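You operate a simulated robot arm through the tools that you are given. There is no shell and no other tool. Be economical: measure what you need, move in short steps, check, and stop when the job is done.

Carry out the task below with a simulated robot arm. There is one attempt and no reset: what you move stays moved.

TASK
Put two of the sleeves from the slat conveyor in the grey tub.
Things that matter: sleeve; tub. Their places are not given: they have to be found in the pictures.

It is judged by the outcome, as a careful person would: the job done as asked, and still so three seconds after it is handed in. It fails if anything else is knocked over, pushed out of place, dropped, spilled or broken.

THE ROBOT
A 7-joint arm with a two-finger parallel gripper, fixed in place. Base frame: the origin is at the foot of the arm, x ahead of it, y to its left, z up; the work surface is at about z = 0. Lengths are in mm, angles in degrees, forces in N, time in s.
With the tool pointing down near the work surface it reaches from about 220 to 580 mm from the base axis. Its first joint turns from -66.0 to 66.0 degrees. Payload 2.5 kg.
Tool frame: the origin (TCP) lies between the finger pads and is the grasp point; the fingertips stand 23 mm ahead of it; z points along the fingers, y is the line along which they close. The gripper opens to 94 mm. The fingers are 38 mm wide and 10 mm thick; the gripper's body (54 by 96 mm) begins 39 mm behind the TCP.
Orientation is told as [roll, pitch, yaw] about the base's x, y, z axes, in that order, counted from this pose: with the fingers straight down and closing along the base's y, the tool's x points along the base's -x, its y along +y and its z along -z.

THE INTERFACE
- The arm moves only by the tool jog_arm. Its arguments are lists of equal length, an entry for each row: "linear": the shift along the tool's x, y, z in units of 300 mm (1.0 is 300 mm), a list of three; "dr": the turn, a rotation vector about the tool's x, y, z in units of 120 degrees (1.0 is 120 degrees), a list of three. In form: {"linear": [[dx, dy, dz], ...], "dr": [[wx, wy, wz], ...]}. A call has 1 to 20 rows; each row is the pose to reach, as a shift and turn from the pose commanded when the call began, along the tool's axes at that moment. "grip" is the gripper command, from -1 (fully open) to 1 (shut), values between in proportion, set as the call begins (left out, the last holds). A call with a number of a shift or a turn outside -1 to 1 is refused whole. A row lasts 0.2 s, in which the tool goes at most 50 mm and 8.6 degrees; a call with a longer step from one row to the next is refused whole, and so is a gripper value outside its range. A pose out of reach is approached as far as the arm can. The call stops where the force on the tool passes 40 N (or 10 N more than at its start, if that is more) or the arm is blocked; 0.2 s more then pass. The fingers move at their own pace (about 108 mm/s each) and stop on an object; they squeeze with about 22 N. The grip force told is the motor's: it shows also when the fingers shut on nothing. Time passes only in rows, and 0.2 s behind the last, so rows that repeat a pose let the fingers close. It gives the time, the measured TCP pose, the force on the tool (base axes), the opening and the grip force at its end, in the units of the frame above (readings bear some noise), and new pictures: "show" is both (left out), scene, wrist or none.
- Cameras (640 x 400 px; columns grow to the right, rows downward): "scene" is fixed at [122.3, -408.3, 551.4]; the picture's right is [0.84, -0.54, 0.00], its down [-0.34, -0.54, -0.77] and it looks along [0.41, 0.65, -0.64] (base axes); focal length 374 px, centre (320, 200). "wrist" rides on the gripper at [-39, 0, -44] in the tool frame; the picture's right is [0.00, -1.00, 0.00], its down [0.97, 0.00, -0.24] and it looks along [0.24, 0.00, 0.97] (tool axes); focal length 218 px, centre (320, 200).
- point_at(camera, pixels): for up to 12 pixels [column, row] of the newest picture of that camera ("zoom" is the newest enlarged one), the place [x, y, z] in the base frame of the surface seen there, good to about 2 mm, but the place of the scene camera against the robot may be out by one fixed shift of up to 25 mm in any direction. No time passes.
- inspect(camera, box): a new picture of the part [left, top, right, bottom] of that camera's present view, enlarged. No time passes.
- job_done(): hands the job in; it is judged then, once.

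Work in short steps. Measure before you move; look again where a grasp or a placing could have gone wrong, and mend it. You have 60 turns and 120 pictures in all, the two below and enlarged ones among them. Open the gripper and draw the arm clear of the work before you hand the job in, unless the task says otherwise; then end with one line.

The tools are called after "Request:" as name(argument=value, ...) on one line, values as JSON. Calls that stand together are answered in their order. jog_arm: Moves the arm, as the interface text tells. Its arguments: {"type":"object","properties":{"linear":{"type":"array"},"dr":{"type":"array"},"grip":{"type":"number"},"show":{"type":"string","enum":["both","scene","wrist","none"]}},"required":["linear","dr"]} The other tools are called the same way: point_at (camera, pixels) gives the place of the surface under pixels of a picture; inspect (camera, box) takes an enlarged picture of a part of a camera's view; job_done () hands the job in.

At the start:

```text
time: 0.0
ee_pos: [374.0, -60.4, 275.3]
tool_rot: [0.1, 0.0, -0.1]
ft_force: [0.5, -0.6, -0.6]
gripper_width: 94.0
gripper_force: 0.1
```

scene: 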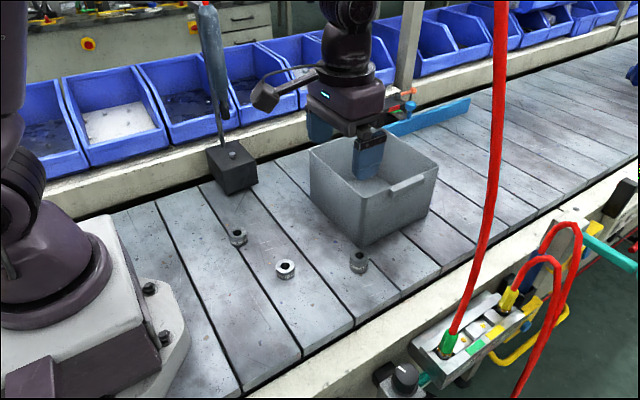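
wrist: 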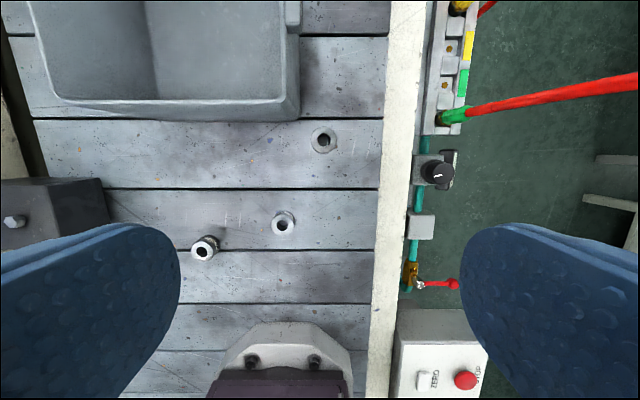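

Three small ring parts appear at scene (238,237), (285,269), (359,261), and the tub is around (372,190). I'll enlarge and measure them.

Request:
inspect(camera="scene", box=[210, 210, 390, 322])

Request:
inspect(camera="wrist", box=[170, 100, 370, 275])

Request:
point_at(camera="wrist", pixels=[[323, 129], [337, 141], [283, 214], [293, 223], [204, 240], [214, 247], [170, 102], [170, 60], [300, 20], [250, 220], [60, 100], [297, 112]])

Request:
point_at(camera="scene", pixels=[[285, 264], [285, 276], [238, 231], [359, 254], [359, 268], [311, 157], [362, 205], [437, 170], [385, 200], [370, 190], [260, 270]])

```text
3.56 times, centred on (300, 266) of scene
```

zoom: 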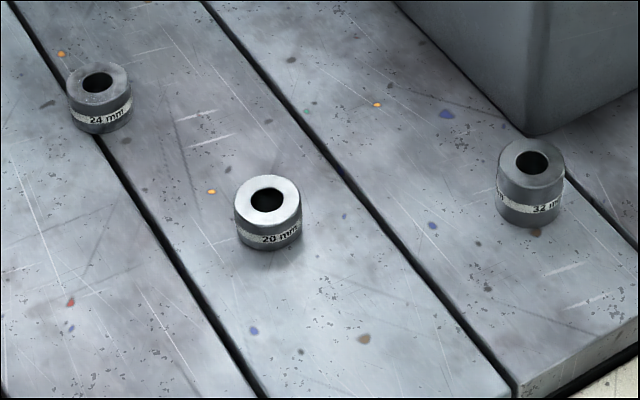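

```text
2.29 times, centred on (270, 188) of wrist
```

zoom: 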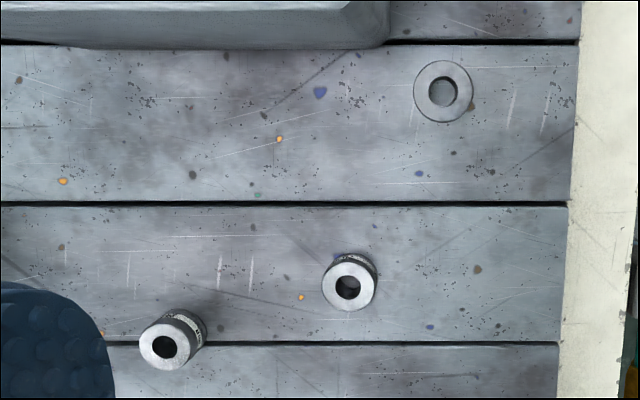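

```text
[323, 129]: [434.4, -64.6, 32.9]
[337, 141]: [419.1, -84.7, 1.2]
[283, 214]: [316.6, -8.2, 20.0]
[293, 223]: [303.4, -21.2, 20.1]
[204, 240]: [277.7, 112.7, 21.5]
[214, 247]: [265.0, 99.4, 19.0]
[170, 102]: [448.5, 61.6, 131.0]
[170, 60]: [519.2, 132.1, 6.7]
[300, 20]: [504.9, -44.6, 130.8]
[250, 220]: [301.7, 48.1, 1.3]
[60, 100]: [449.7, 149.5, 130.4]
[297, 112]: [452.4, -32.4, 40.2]
```

```text
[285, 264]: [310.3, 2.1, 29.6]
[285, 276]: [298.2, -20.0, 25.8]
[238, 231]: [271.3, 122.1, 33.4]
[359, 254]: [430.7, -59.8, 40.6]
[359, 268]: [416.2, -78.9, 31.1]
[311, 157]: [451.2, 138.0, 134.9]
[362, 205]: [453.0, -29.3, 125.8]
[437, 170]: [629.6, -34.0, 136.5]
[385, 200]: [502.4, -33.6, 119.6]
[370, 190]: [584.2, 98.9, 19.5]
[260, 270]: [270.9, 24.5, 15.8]
```

The wrist view puts the 20 mm sleeve near (300,-6) and the 24 mm sleeve near (260,115). Both are clear of everything else, and the tub rim is at z≈131. I'll move above the 20 mm one and look again.

Request:
jog_arm(linear=[[0.062, 0.045, 0.08], [0.123, 0.09, 0.17], [0.185, 0.135, 0.26], [0.247, 0.18, 0.35], [0.247, 0.18, 0.417], [0.247, 0.18, 0.417]], dr=[[0, 0, 0], [0, 0, 0], [0, 0, 0], [0, 0, 0], [0, 0, 0], [0, 0, 0]], grip=-0.3, show="both")

```text
time: 1.4
ee_pos: [300.6, -8.5, 150.1]
tool_rot: [0.1, 0.0, 0.0]
ft_force: [0.7, 0.0, -0.4]
gripper_width: 61.4
gripper_force: 0.0
```

scene: 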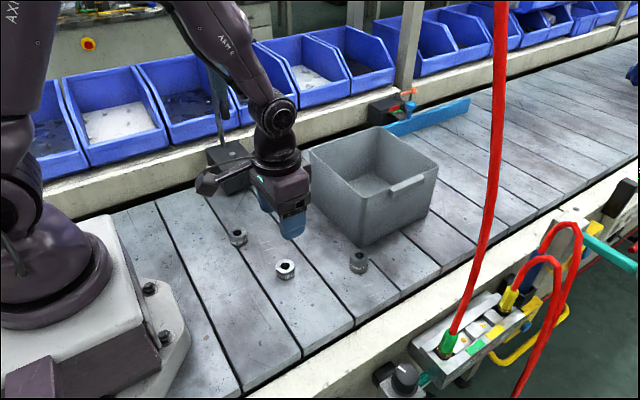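
wrist: 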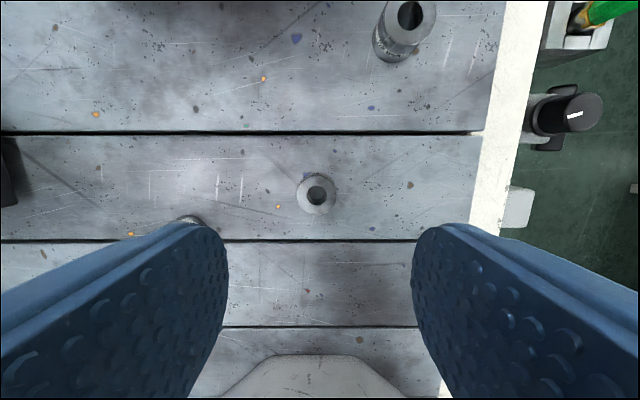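

The top of the ring at wrist (316,196) works out to (300,-5.5), which agrees with the first estimate. I'll descend to TCP z≈28, with the tips about 4 mm above the slat, then close.

Request:
jog_arm(linear=[[0.002, 0.01, 0.1], [0.002, 0.01, 0.22], [0.002, 0.01, 0.32], [0.002, 0.01, 0.37], [0.002, 0.01, 0.407], [0.002, 0.01, 0.407]], dr=[[0, 0, 0], [0, 0, 0], [0, 0, 0], [0, 0, 0], [0, 0, 0], [0, 0, 0]], show="wrist")

Request:
jog_arm(linear=[[0, 0, 0], [0, 0, 0], [0, 0, 0], [0, 0, 0]], dr=[[0, 0, 0], [0, 0, 0], [0, 0, 0], [0, 0, 0]], grip=1, show="wrist")

```text
time: 2.8
ee_pos: [300.9, -1.8, 26.7]
tool_rot: [0.1, 0.0, 0.0]
ft_force: [0.4, 0.8, 0.7]
gripper_width: 61.2
gripper_force: 0.2
```

wrist: 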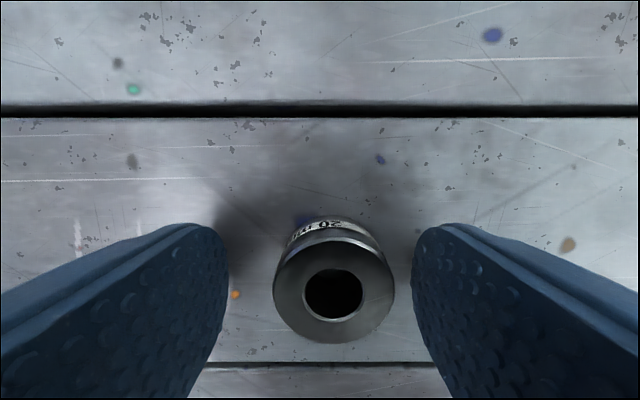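

```text
time: 3.8
ee_pos: [302.0, -1.2, 28.4]
tool_rot: [0.0, 0.1, 0.0]
ft_force: [0.7, -0.8, 0.4]
gripper_width: 33.0
gripper_force: 22.2
```

wrist: 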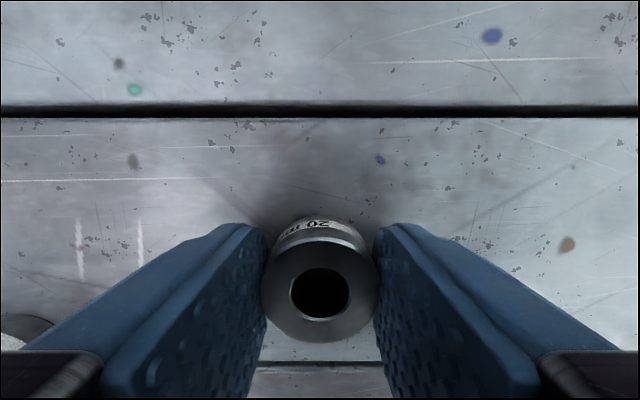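

The sleeve is held at 33 mm opening. I'll lift it straight up well above the rim and carry it over the tub.

Request:
jog_arm(linear=[[0, 0, -0.08], [0, 0, -0.2], [0, 0, -0.33], [0, 0, -0.46], [0, 0, -0.58], [0, 0, -0.63], [-0.07, 0.02, -0.63], [-0.2, 0.05, -0.63], [-0.34, 0.09, -0.63], [-0.48, 0.13, -0.63], [-0.6, 0.17, -0.63], [-0.7, 0.2, -0.63], [-0.75, 0.2, -0.63], [-0.75, 0.2, -0.63]], dr=[[0, 0, 0], [0, 0, 0], [0, 0, 0], [0, 0, 0], [0, 0, 0], [0, 0, 0], [0, 0, 0], [0, 0, 0], [0, 0, 0], [0, 0, 0], [0, 0, 0], [0, 0, 0], [0, 0, 0], [0, 0, 0]], show="both")

```text
time: 6.8
ee_pos: [523.0, 56.9, 215.9]
tool_rot: [0.0, -0.1, 0.1]
ft_force: [0.0, 0.3, -1.5]
gripper_width: 33.0
gripper_force: 22.1
```

scene: 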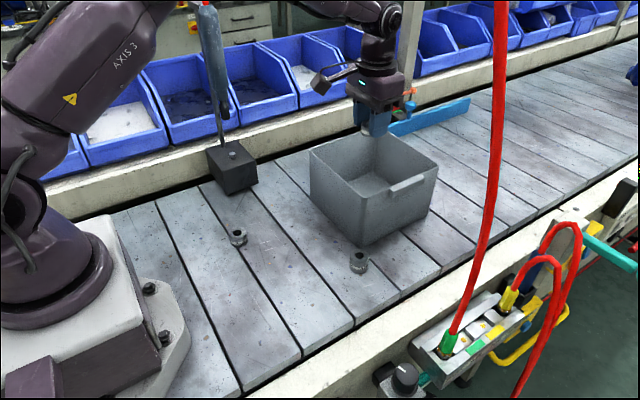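
wrist: 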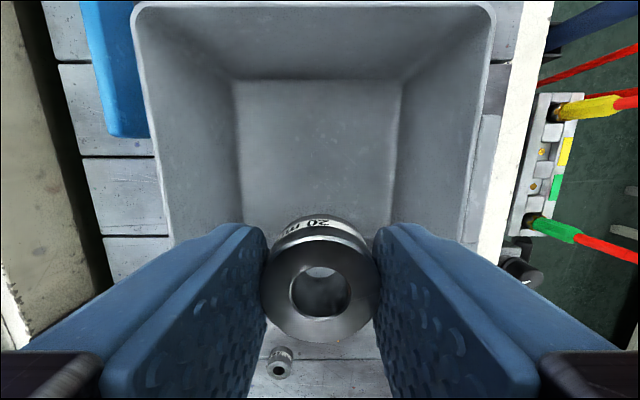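

The sleeve is over the tub. I'll measure the rim and floor extents before lowering.

Request:
point_at(camera="wrist", pixels=[[315, 12], [148, 60], [485, 60], [235, 83], [405, 83], [320, 150], [250, 215], [172, 230]])

```text
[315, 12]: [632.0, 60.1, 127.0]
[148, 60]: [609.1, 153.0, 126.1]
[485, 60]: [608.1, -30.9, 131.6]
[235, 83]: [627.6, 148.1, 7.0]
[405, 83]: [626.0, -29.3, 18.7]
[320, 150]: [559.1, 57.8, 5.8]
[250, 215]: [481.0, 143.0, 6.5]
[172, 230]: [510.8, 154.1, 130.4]
```

The tub interior spans x 452–630 and y -29–150, with the floor at z≈6. I'll lower the sleeve toward y≈40, with the body well clear of the walls, to release just above the floor.

Request:
jog_arm(linear=[[-0.02, -0.05, 0.06], [-0.02, -0.057, 0.17], [-0.02, -0.057, 0.28], [-0.02, -0.057, 0.38], [-0.02, -0.057, 0.46], [-0.02, -0.057, 0.52], [-0.02, -0.057, 0.57], [-0.02, -0.057, 0.57]], dr=[[0, 0, 0], [0, 0, 0], [0, 0, 0], [0, 0, 0], [0, 0, 0], [0, 0, 0], [0, 0, 0], [0, 0, 0]], show="both")

```text
time: 8.6
ee_pos: [529.0, 38.3, 46.9]
tool_rot: [0.1, 0.0, 0.0]
ft_force: [0.8, -0.3, 0.5]
gripper_width: 32.7
gripper_force: 22.4
```

scene: 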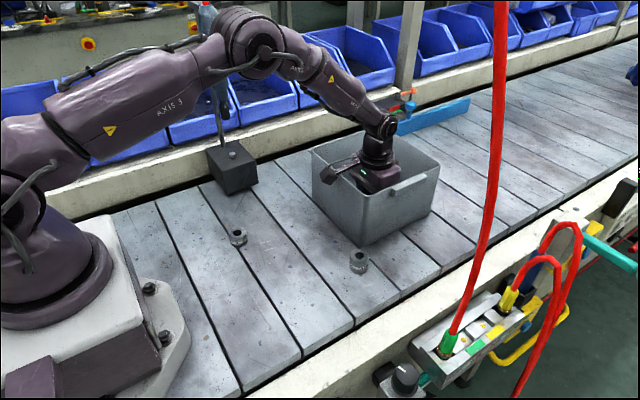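
wrist: 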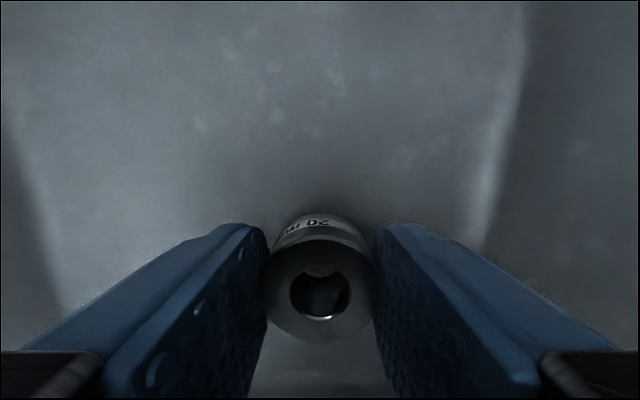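

The force is low, but the arm's side bump is close to the near-left rim. I'll check the clearance before doing anything.

Request:
inspect(camera="scene", box=[295, 120, 455, 260])

Request:
point_at(camera="scene", pixels=[[311, 157], [314, 157], [362, 205], [364, 205], [340, 165], [330, 175], [345, 185]])

```text
2.86 times, centred on (375, 190) of scene
```

zoom: 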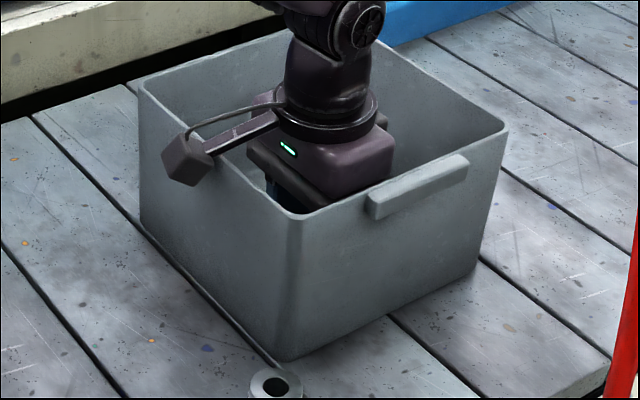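

```text
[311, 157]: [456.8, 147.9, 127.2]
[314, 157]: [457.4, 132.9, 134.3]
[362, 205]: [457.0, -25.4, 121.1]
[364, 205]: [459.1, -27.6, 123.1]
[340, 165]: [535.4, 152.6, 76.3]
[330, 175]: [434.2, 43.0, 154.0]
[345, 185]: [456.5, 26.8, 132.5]
```

The bump's block overhangs the near rim and the tub seems to have shifted about 4 mm, so I won't go any lower. I'll release here, rise straight up, and release the second sleeve from higher.

Request:
jog_arm(linear=[[0, 0, 0], [0, 0, 0], [0, 0, 0], [0, 0, -0.03], [0, 0, -0.1], [0, 0, -0.2], [0, 0, -0.32], [0, 0, -0.45], [0, 0, -0.57], [0, 0, -0.57]], dr=[[0, 0, 0], [0, 0, 0], [0, 0, 0], [0, 0, 0], [0, 0, 0], [0, 0, 0], [0, 0, 0], [0, 0, 0], [0, 0, 0], [0, 0, 0]], grip=-0.3, show="both")

Request:
point_at(camera="scene", pixels=[[311, 157], [362, 205], [437, 170], [232, 160], [252, 178], [215, 150], [238, 231]])

```text
time: 10.8
ee_pos: [529.2, 40.3, 220.3]
tool_rot: [0.0, 0.0, 0.0]
ft_force: [0.0, -0.1, -0.5]
gripper_width: 61.1
gripper_force: 0.0
```

scene: 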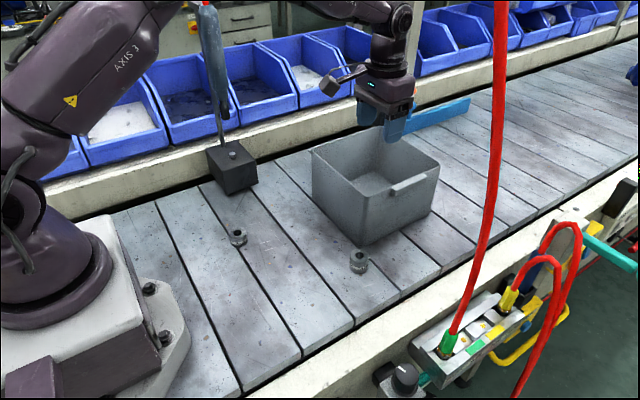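
wrist: 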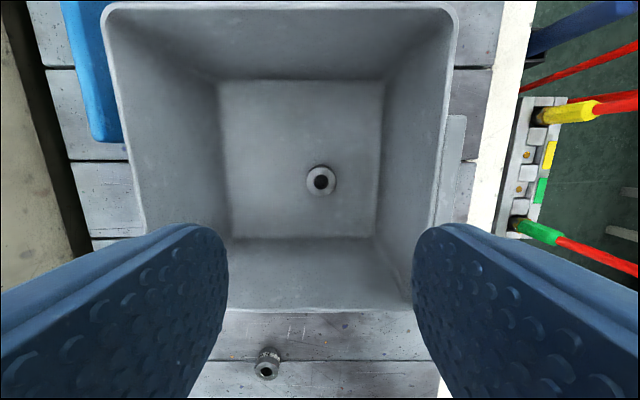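

```text
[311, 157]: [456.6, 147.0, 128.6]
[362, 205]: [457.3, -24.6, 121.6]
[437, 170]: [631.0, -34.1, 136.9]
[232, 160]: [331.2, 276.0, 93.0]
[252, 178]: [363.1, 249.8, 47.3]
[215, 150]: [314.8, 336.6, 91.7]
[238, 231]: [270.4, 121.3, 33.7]
```

The first sleeve stands upright on the tub floor at wrist (320,181). I'll go at height to above the 24 mm sleeve near (260,115).

Request:
jog_arm(linear=[[0.1, 0.03, 0], [0.23, 0.065, 0], [0.36, 0.1, 0], [0.49, 0.135, 0], [0.62, 0.17, 0], [0.75, 0.21, 0.06], [0.85, 0.24, 0.16], [0.89, 0.25, 0.233], [0.89, 0.25, 0.233]], dr=[[0, 0, 0], [0, 0, 0], [0, 0, 0], [0, 0, 0], [0, 0, 0], [0, 0, 0], [0, 0, 0], [0, 0, 0], [0, 0, 0]], show="both")

```text
time: 12.8
ee_pos: [262.0, 113.8, 149.7]
tool_rot: [0.1, 0.0, 0.0]
ft_force: [0.3, 0.4, 0.7]
gripper_width: 61.0
gripper_force: 0.1
```

scene: 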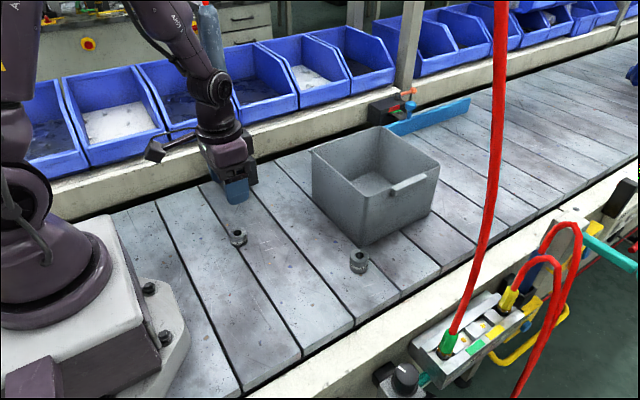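
wrist: 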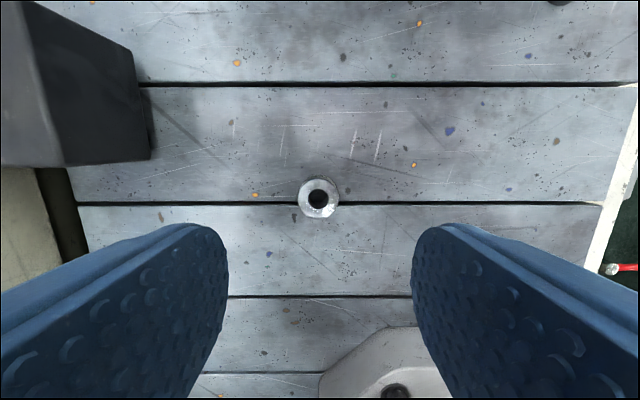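

The sleeve is centred at wrist (319,199), which gives (260,114.5), and the black box is well off to the side. I'll descend, check, then close.

Request:
jog_arm(linear=[[0.006, 0.001, 0.1], [0.006, 0.001, 0.22], [0.006, 0.001, 0.32], [0.006, 0.001, 0.37], [0.006, 0.001, 0.405], [0.006, 0.001, 0.405]], dr=[[0, 0, 0], [0, 0, 0], [0, 0, 0], [0, 0, 0], [0, 0, 0], [0, 0, 0]], show="both")

Request:
jog_arm(linear=[[0, 0, 0], [0, 0, 0], [0, 0, 0], [0, 0, 0]], dr=[[0, 0, 0], [0, 0, 0], [0, 0, 0], [0, 0, 0]], grip=1, show="wrist")

```text
time: 14.2
ee_pos: [261.1, 114.2, 29.4]
tool_rot: [0.1, 0.0, -0.1]
ft_force: [-0.4, 0.6, 0.1]
gripper_width: 61.2
gripper_force: 0.0
```

scene: 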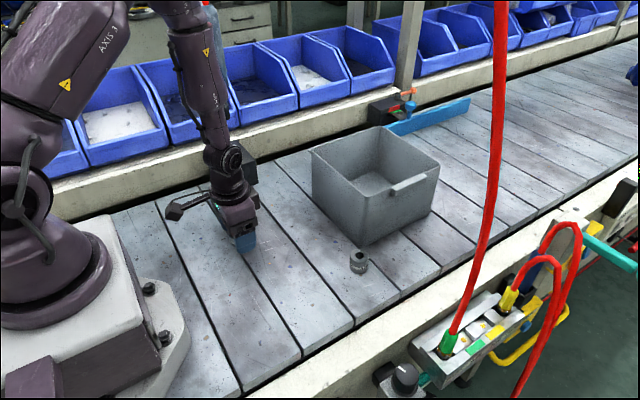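
wrist: 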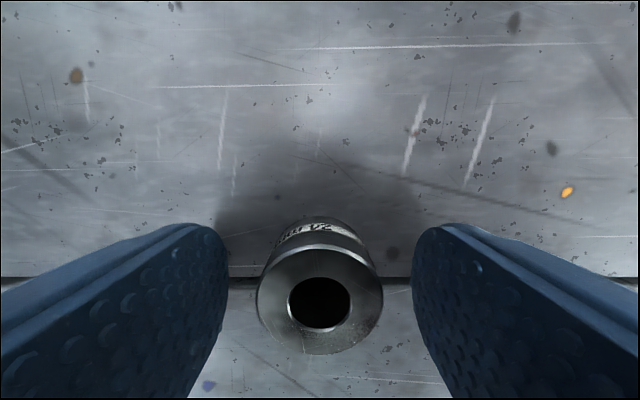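

```text
time: 15.2
ee_pos: [261.2, 114.6, 28.0]
tool_rot: [0.0, 0.1, 0.0]
ft_force: [0.1, 0.1, 0.1]
gripper_width: 33.1
gripper_force: 22.2
```

wrist: 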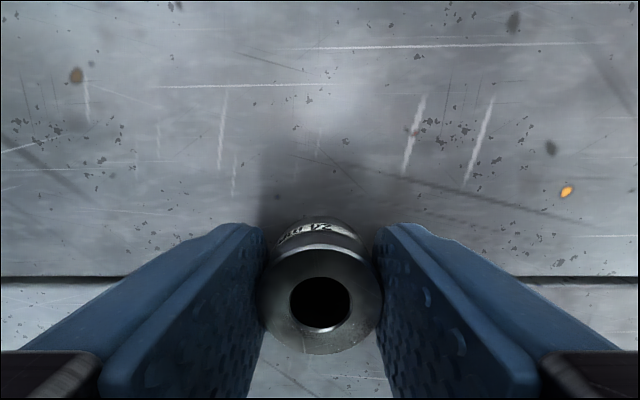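

The second sleeve is held at 33.1 mm opening. I'll lift it, carry it over the tub to (535,88), and check before lowering.

Request:
jog_arm(linear=[[0, 0, -0.08], [0, 0, -0.2], [0, 0, -0.33], [0, 0, -0.46], [0, 0, -0.58], [0, 0, -0.62], [-0.1, -0.01, -0.62], [-0.24, -0.02, -0.62], [-0.38, -0.04, -0.62], [-0.52, -0.06, -0.62], [-0.66, -0.07, -0.62], [-0.8, -0.08, -0.62], [-0.88, -0.088, -0.62], [-0.913, -0.088, -0.62], [-0.913, -0.088, -0.62]], dr=[[0, 0, 0], [0, 0, 0], [0, 0, 0], [0, 0, 0], [0, 0, 0], [0, 0, 0], [0, 0, 0], [0, 0, 0], [0, 0, 0], [0, 0, 0], [0, 0, 0], [0, 0, 0], [0, 0, 0], [0, 0, 0], [0, 0, 0]], show="wrist")

Request:
jog_arm(linear=[[0, 0, 0.06], [0, 0, 0.16], [0, 0, 0.26], [0, 0, 0.35], [0, 0, 0.42], [0, 0, 0.46], [0, 0, 0.48], [0, 0, 0.48]], dr=[[0, 0, 0], [0, 0, 0], [0, 0, 0], [0, 0, 0], [0, 0, 0], [0, 0, 0], [0, 0, 0], [0, 0, 0]], show="both")

Request:
inspect(camera="scene", box=[295, 120, 455, 260])

```text
time: 18.4
ee_pos: [534.8, 90.5, 212.2]
tool_rot: [0.1, 0.0, 0.0]
ft_force: [0.4, -0.5, -1.5]
gripper_width: 33.2
gripper_force: 22.1
```

wrist: 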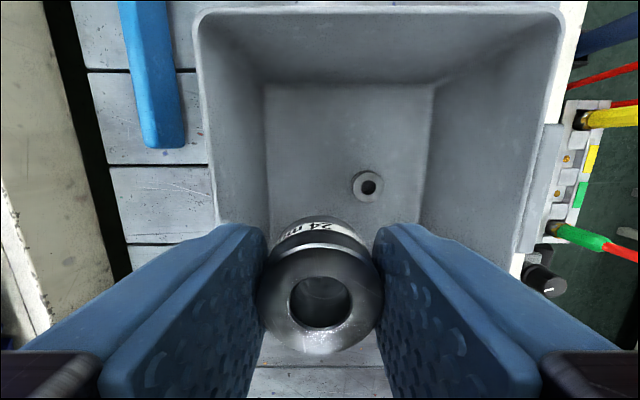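

```text
time: 20.2
ee_pos: [536.4, 89.0, 67.4]
tool_rot: [0.0, 0.1, 0.0]
ft_force: [0.7, 0.2, -1.5]
gripper_width: 33.1
gripper_force: 21.6
```

scene: 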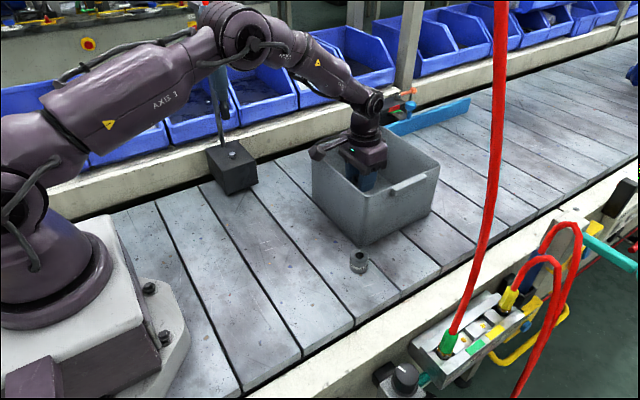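
wrist: 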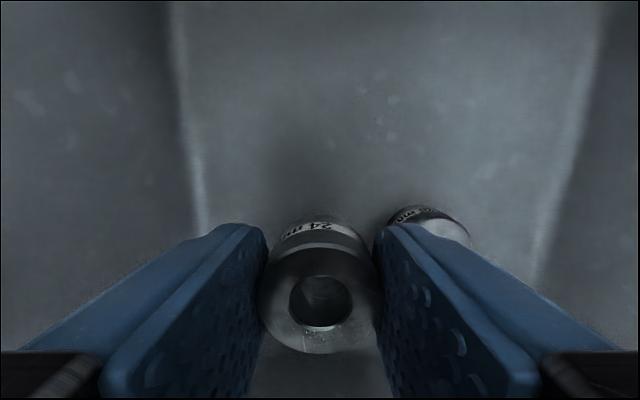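

```text
2.86 times, centred on (375, 190) of scene
```

zoom: 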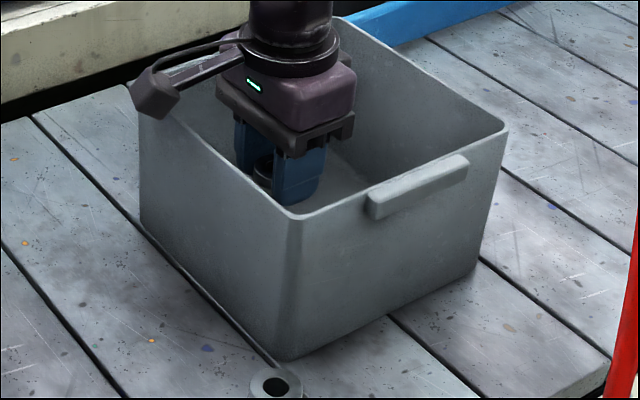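

The second sleeve is inside the tub, the block is clear of the rim, and the tub hasn't moved further. I'll release and rise straight up.

Request:
jog_arm(linear=[[0, 0, 0], [0, 0, 0], [0, 0, 0], [0, 0, -0.05], [0, 0, -0.15], [0, 0, -0.27], [0, 0, -0.4], [0, 0, -0.52], [0, 0, -0.52]], dr=[[0, 0, 0], [0, 0, 0], [0, 0, 0], [0, 0, 0], [0, 0, 0], [0, 0, 0], [0, 0, 0], [0, 0, 0], [0, 0, 0]], grip=-0.3, show="both")

```text
time: 22.2
ee_pos: [535.3, 88.2, 221.8]
tool_rot: [-0.1, 0.0, 0.0]
ft_force: [0.4, 0.1, 0.5]
gripper_width: 61.3
gripper_force: 0.1
```

scene: 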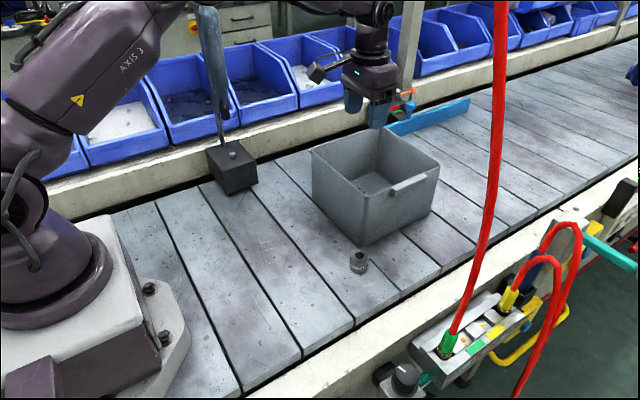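
wrist: 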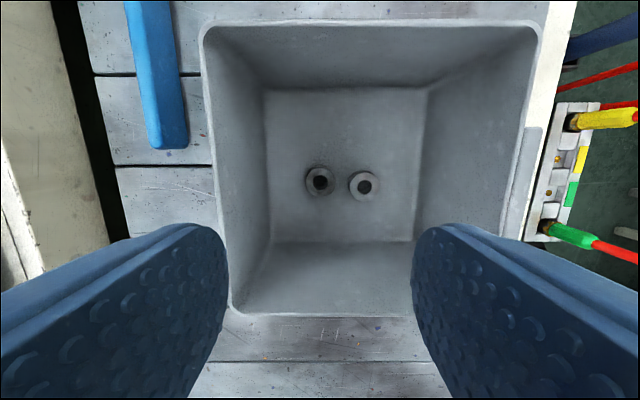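

Both sleeves stand in the tub at wrist (320,181) and (363,186). I'll draw the arm back clear of the tub at height.

Request:
jog_arm(linear=[[0.08, 0, -0.05], [0.2, -0.05, -0.12], [0.33, -0.1, -0.15], [0.46, -0.15, -0.15], [0.55, -0.2, -0.15], [0.6, -0.22, -0.15], [0.6, -0.22, -0.15]], dr=[[0, 0, 0], [0, 0, 0], [0, 0, 0], [0, 0, 0], [0, 0, 0], [0, 0, 0], [0, 0, 0]], grip=-1, show="scene")

```text
time: 23.8
ee_pos: [356.0, 20.5, 267.0]
tool_rot: [0.0, 0.0, 0.1]
ft_force: [-0.4, 0.2, 0.8]
gripper_width: 94.2
gripper_force: 0.2
```

scene: 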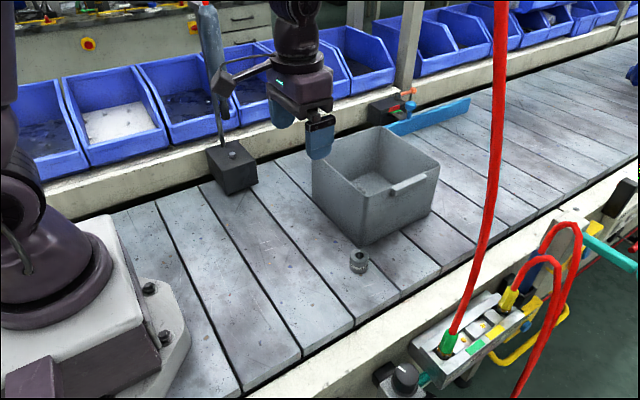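

The arm is clear of the tub, the gripper is open, and everything is at rest. I'm handing the job in.

Request:
job_done()

```text
The job is handed in.
```

Two sleeves (20 mm and 24 mm) are standing in the grey tub and the 32 mm one is untouched on the conveyor; the tub shifted about 4–5 mm during the first placing, probably from the arm's side bump touching its rim, and I left it there.
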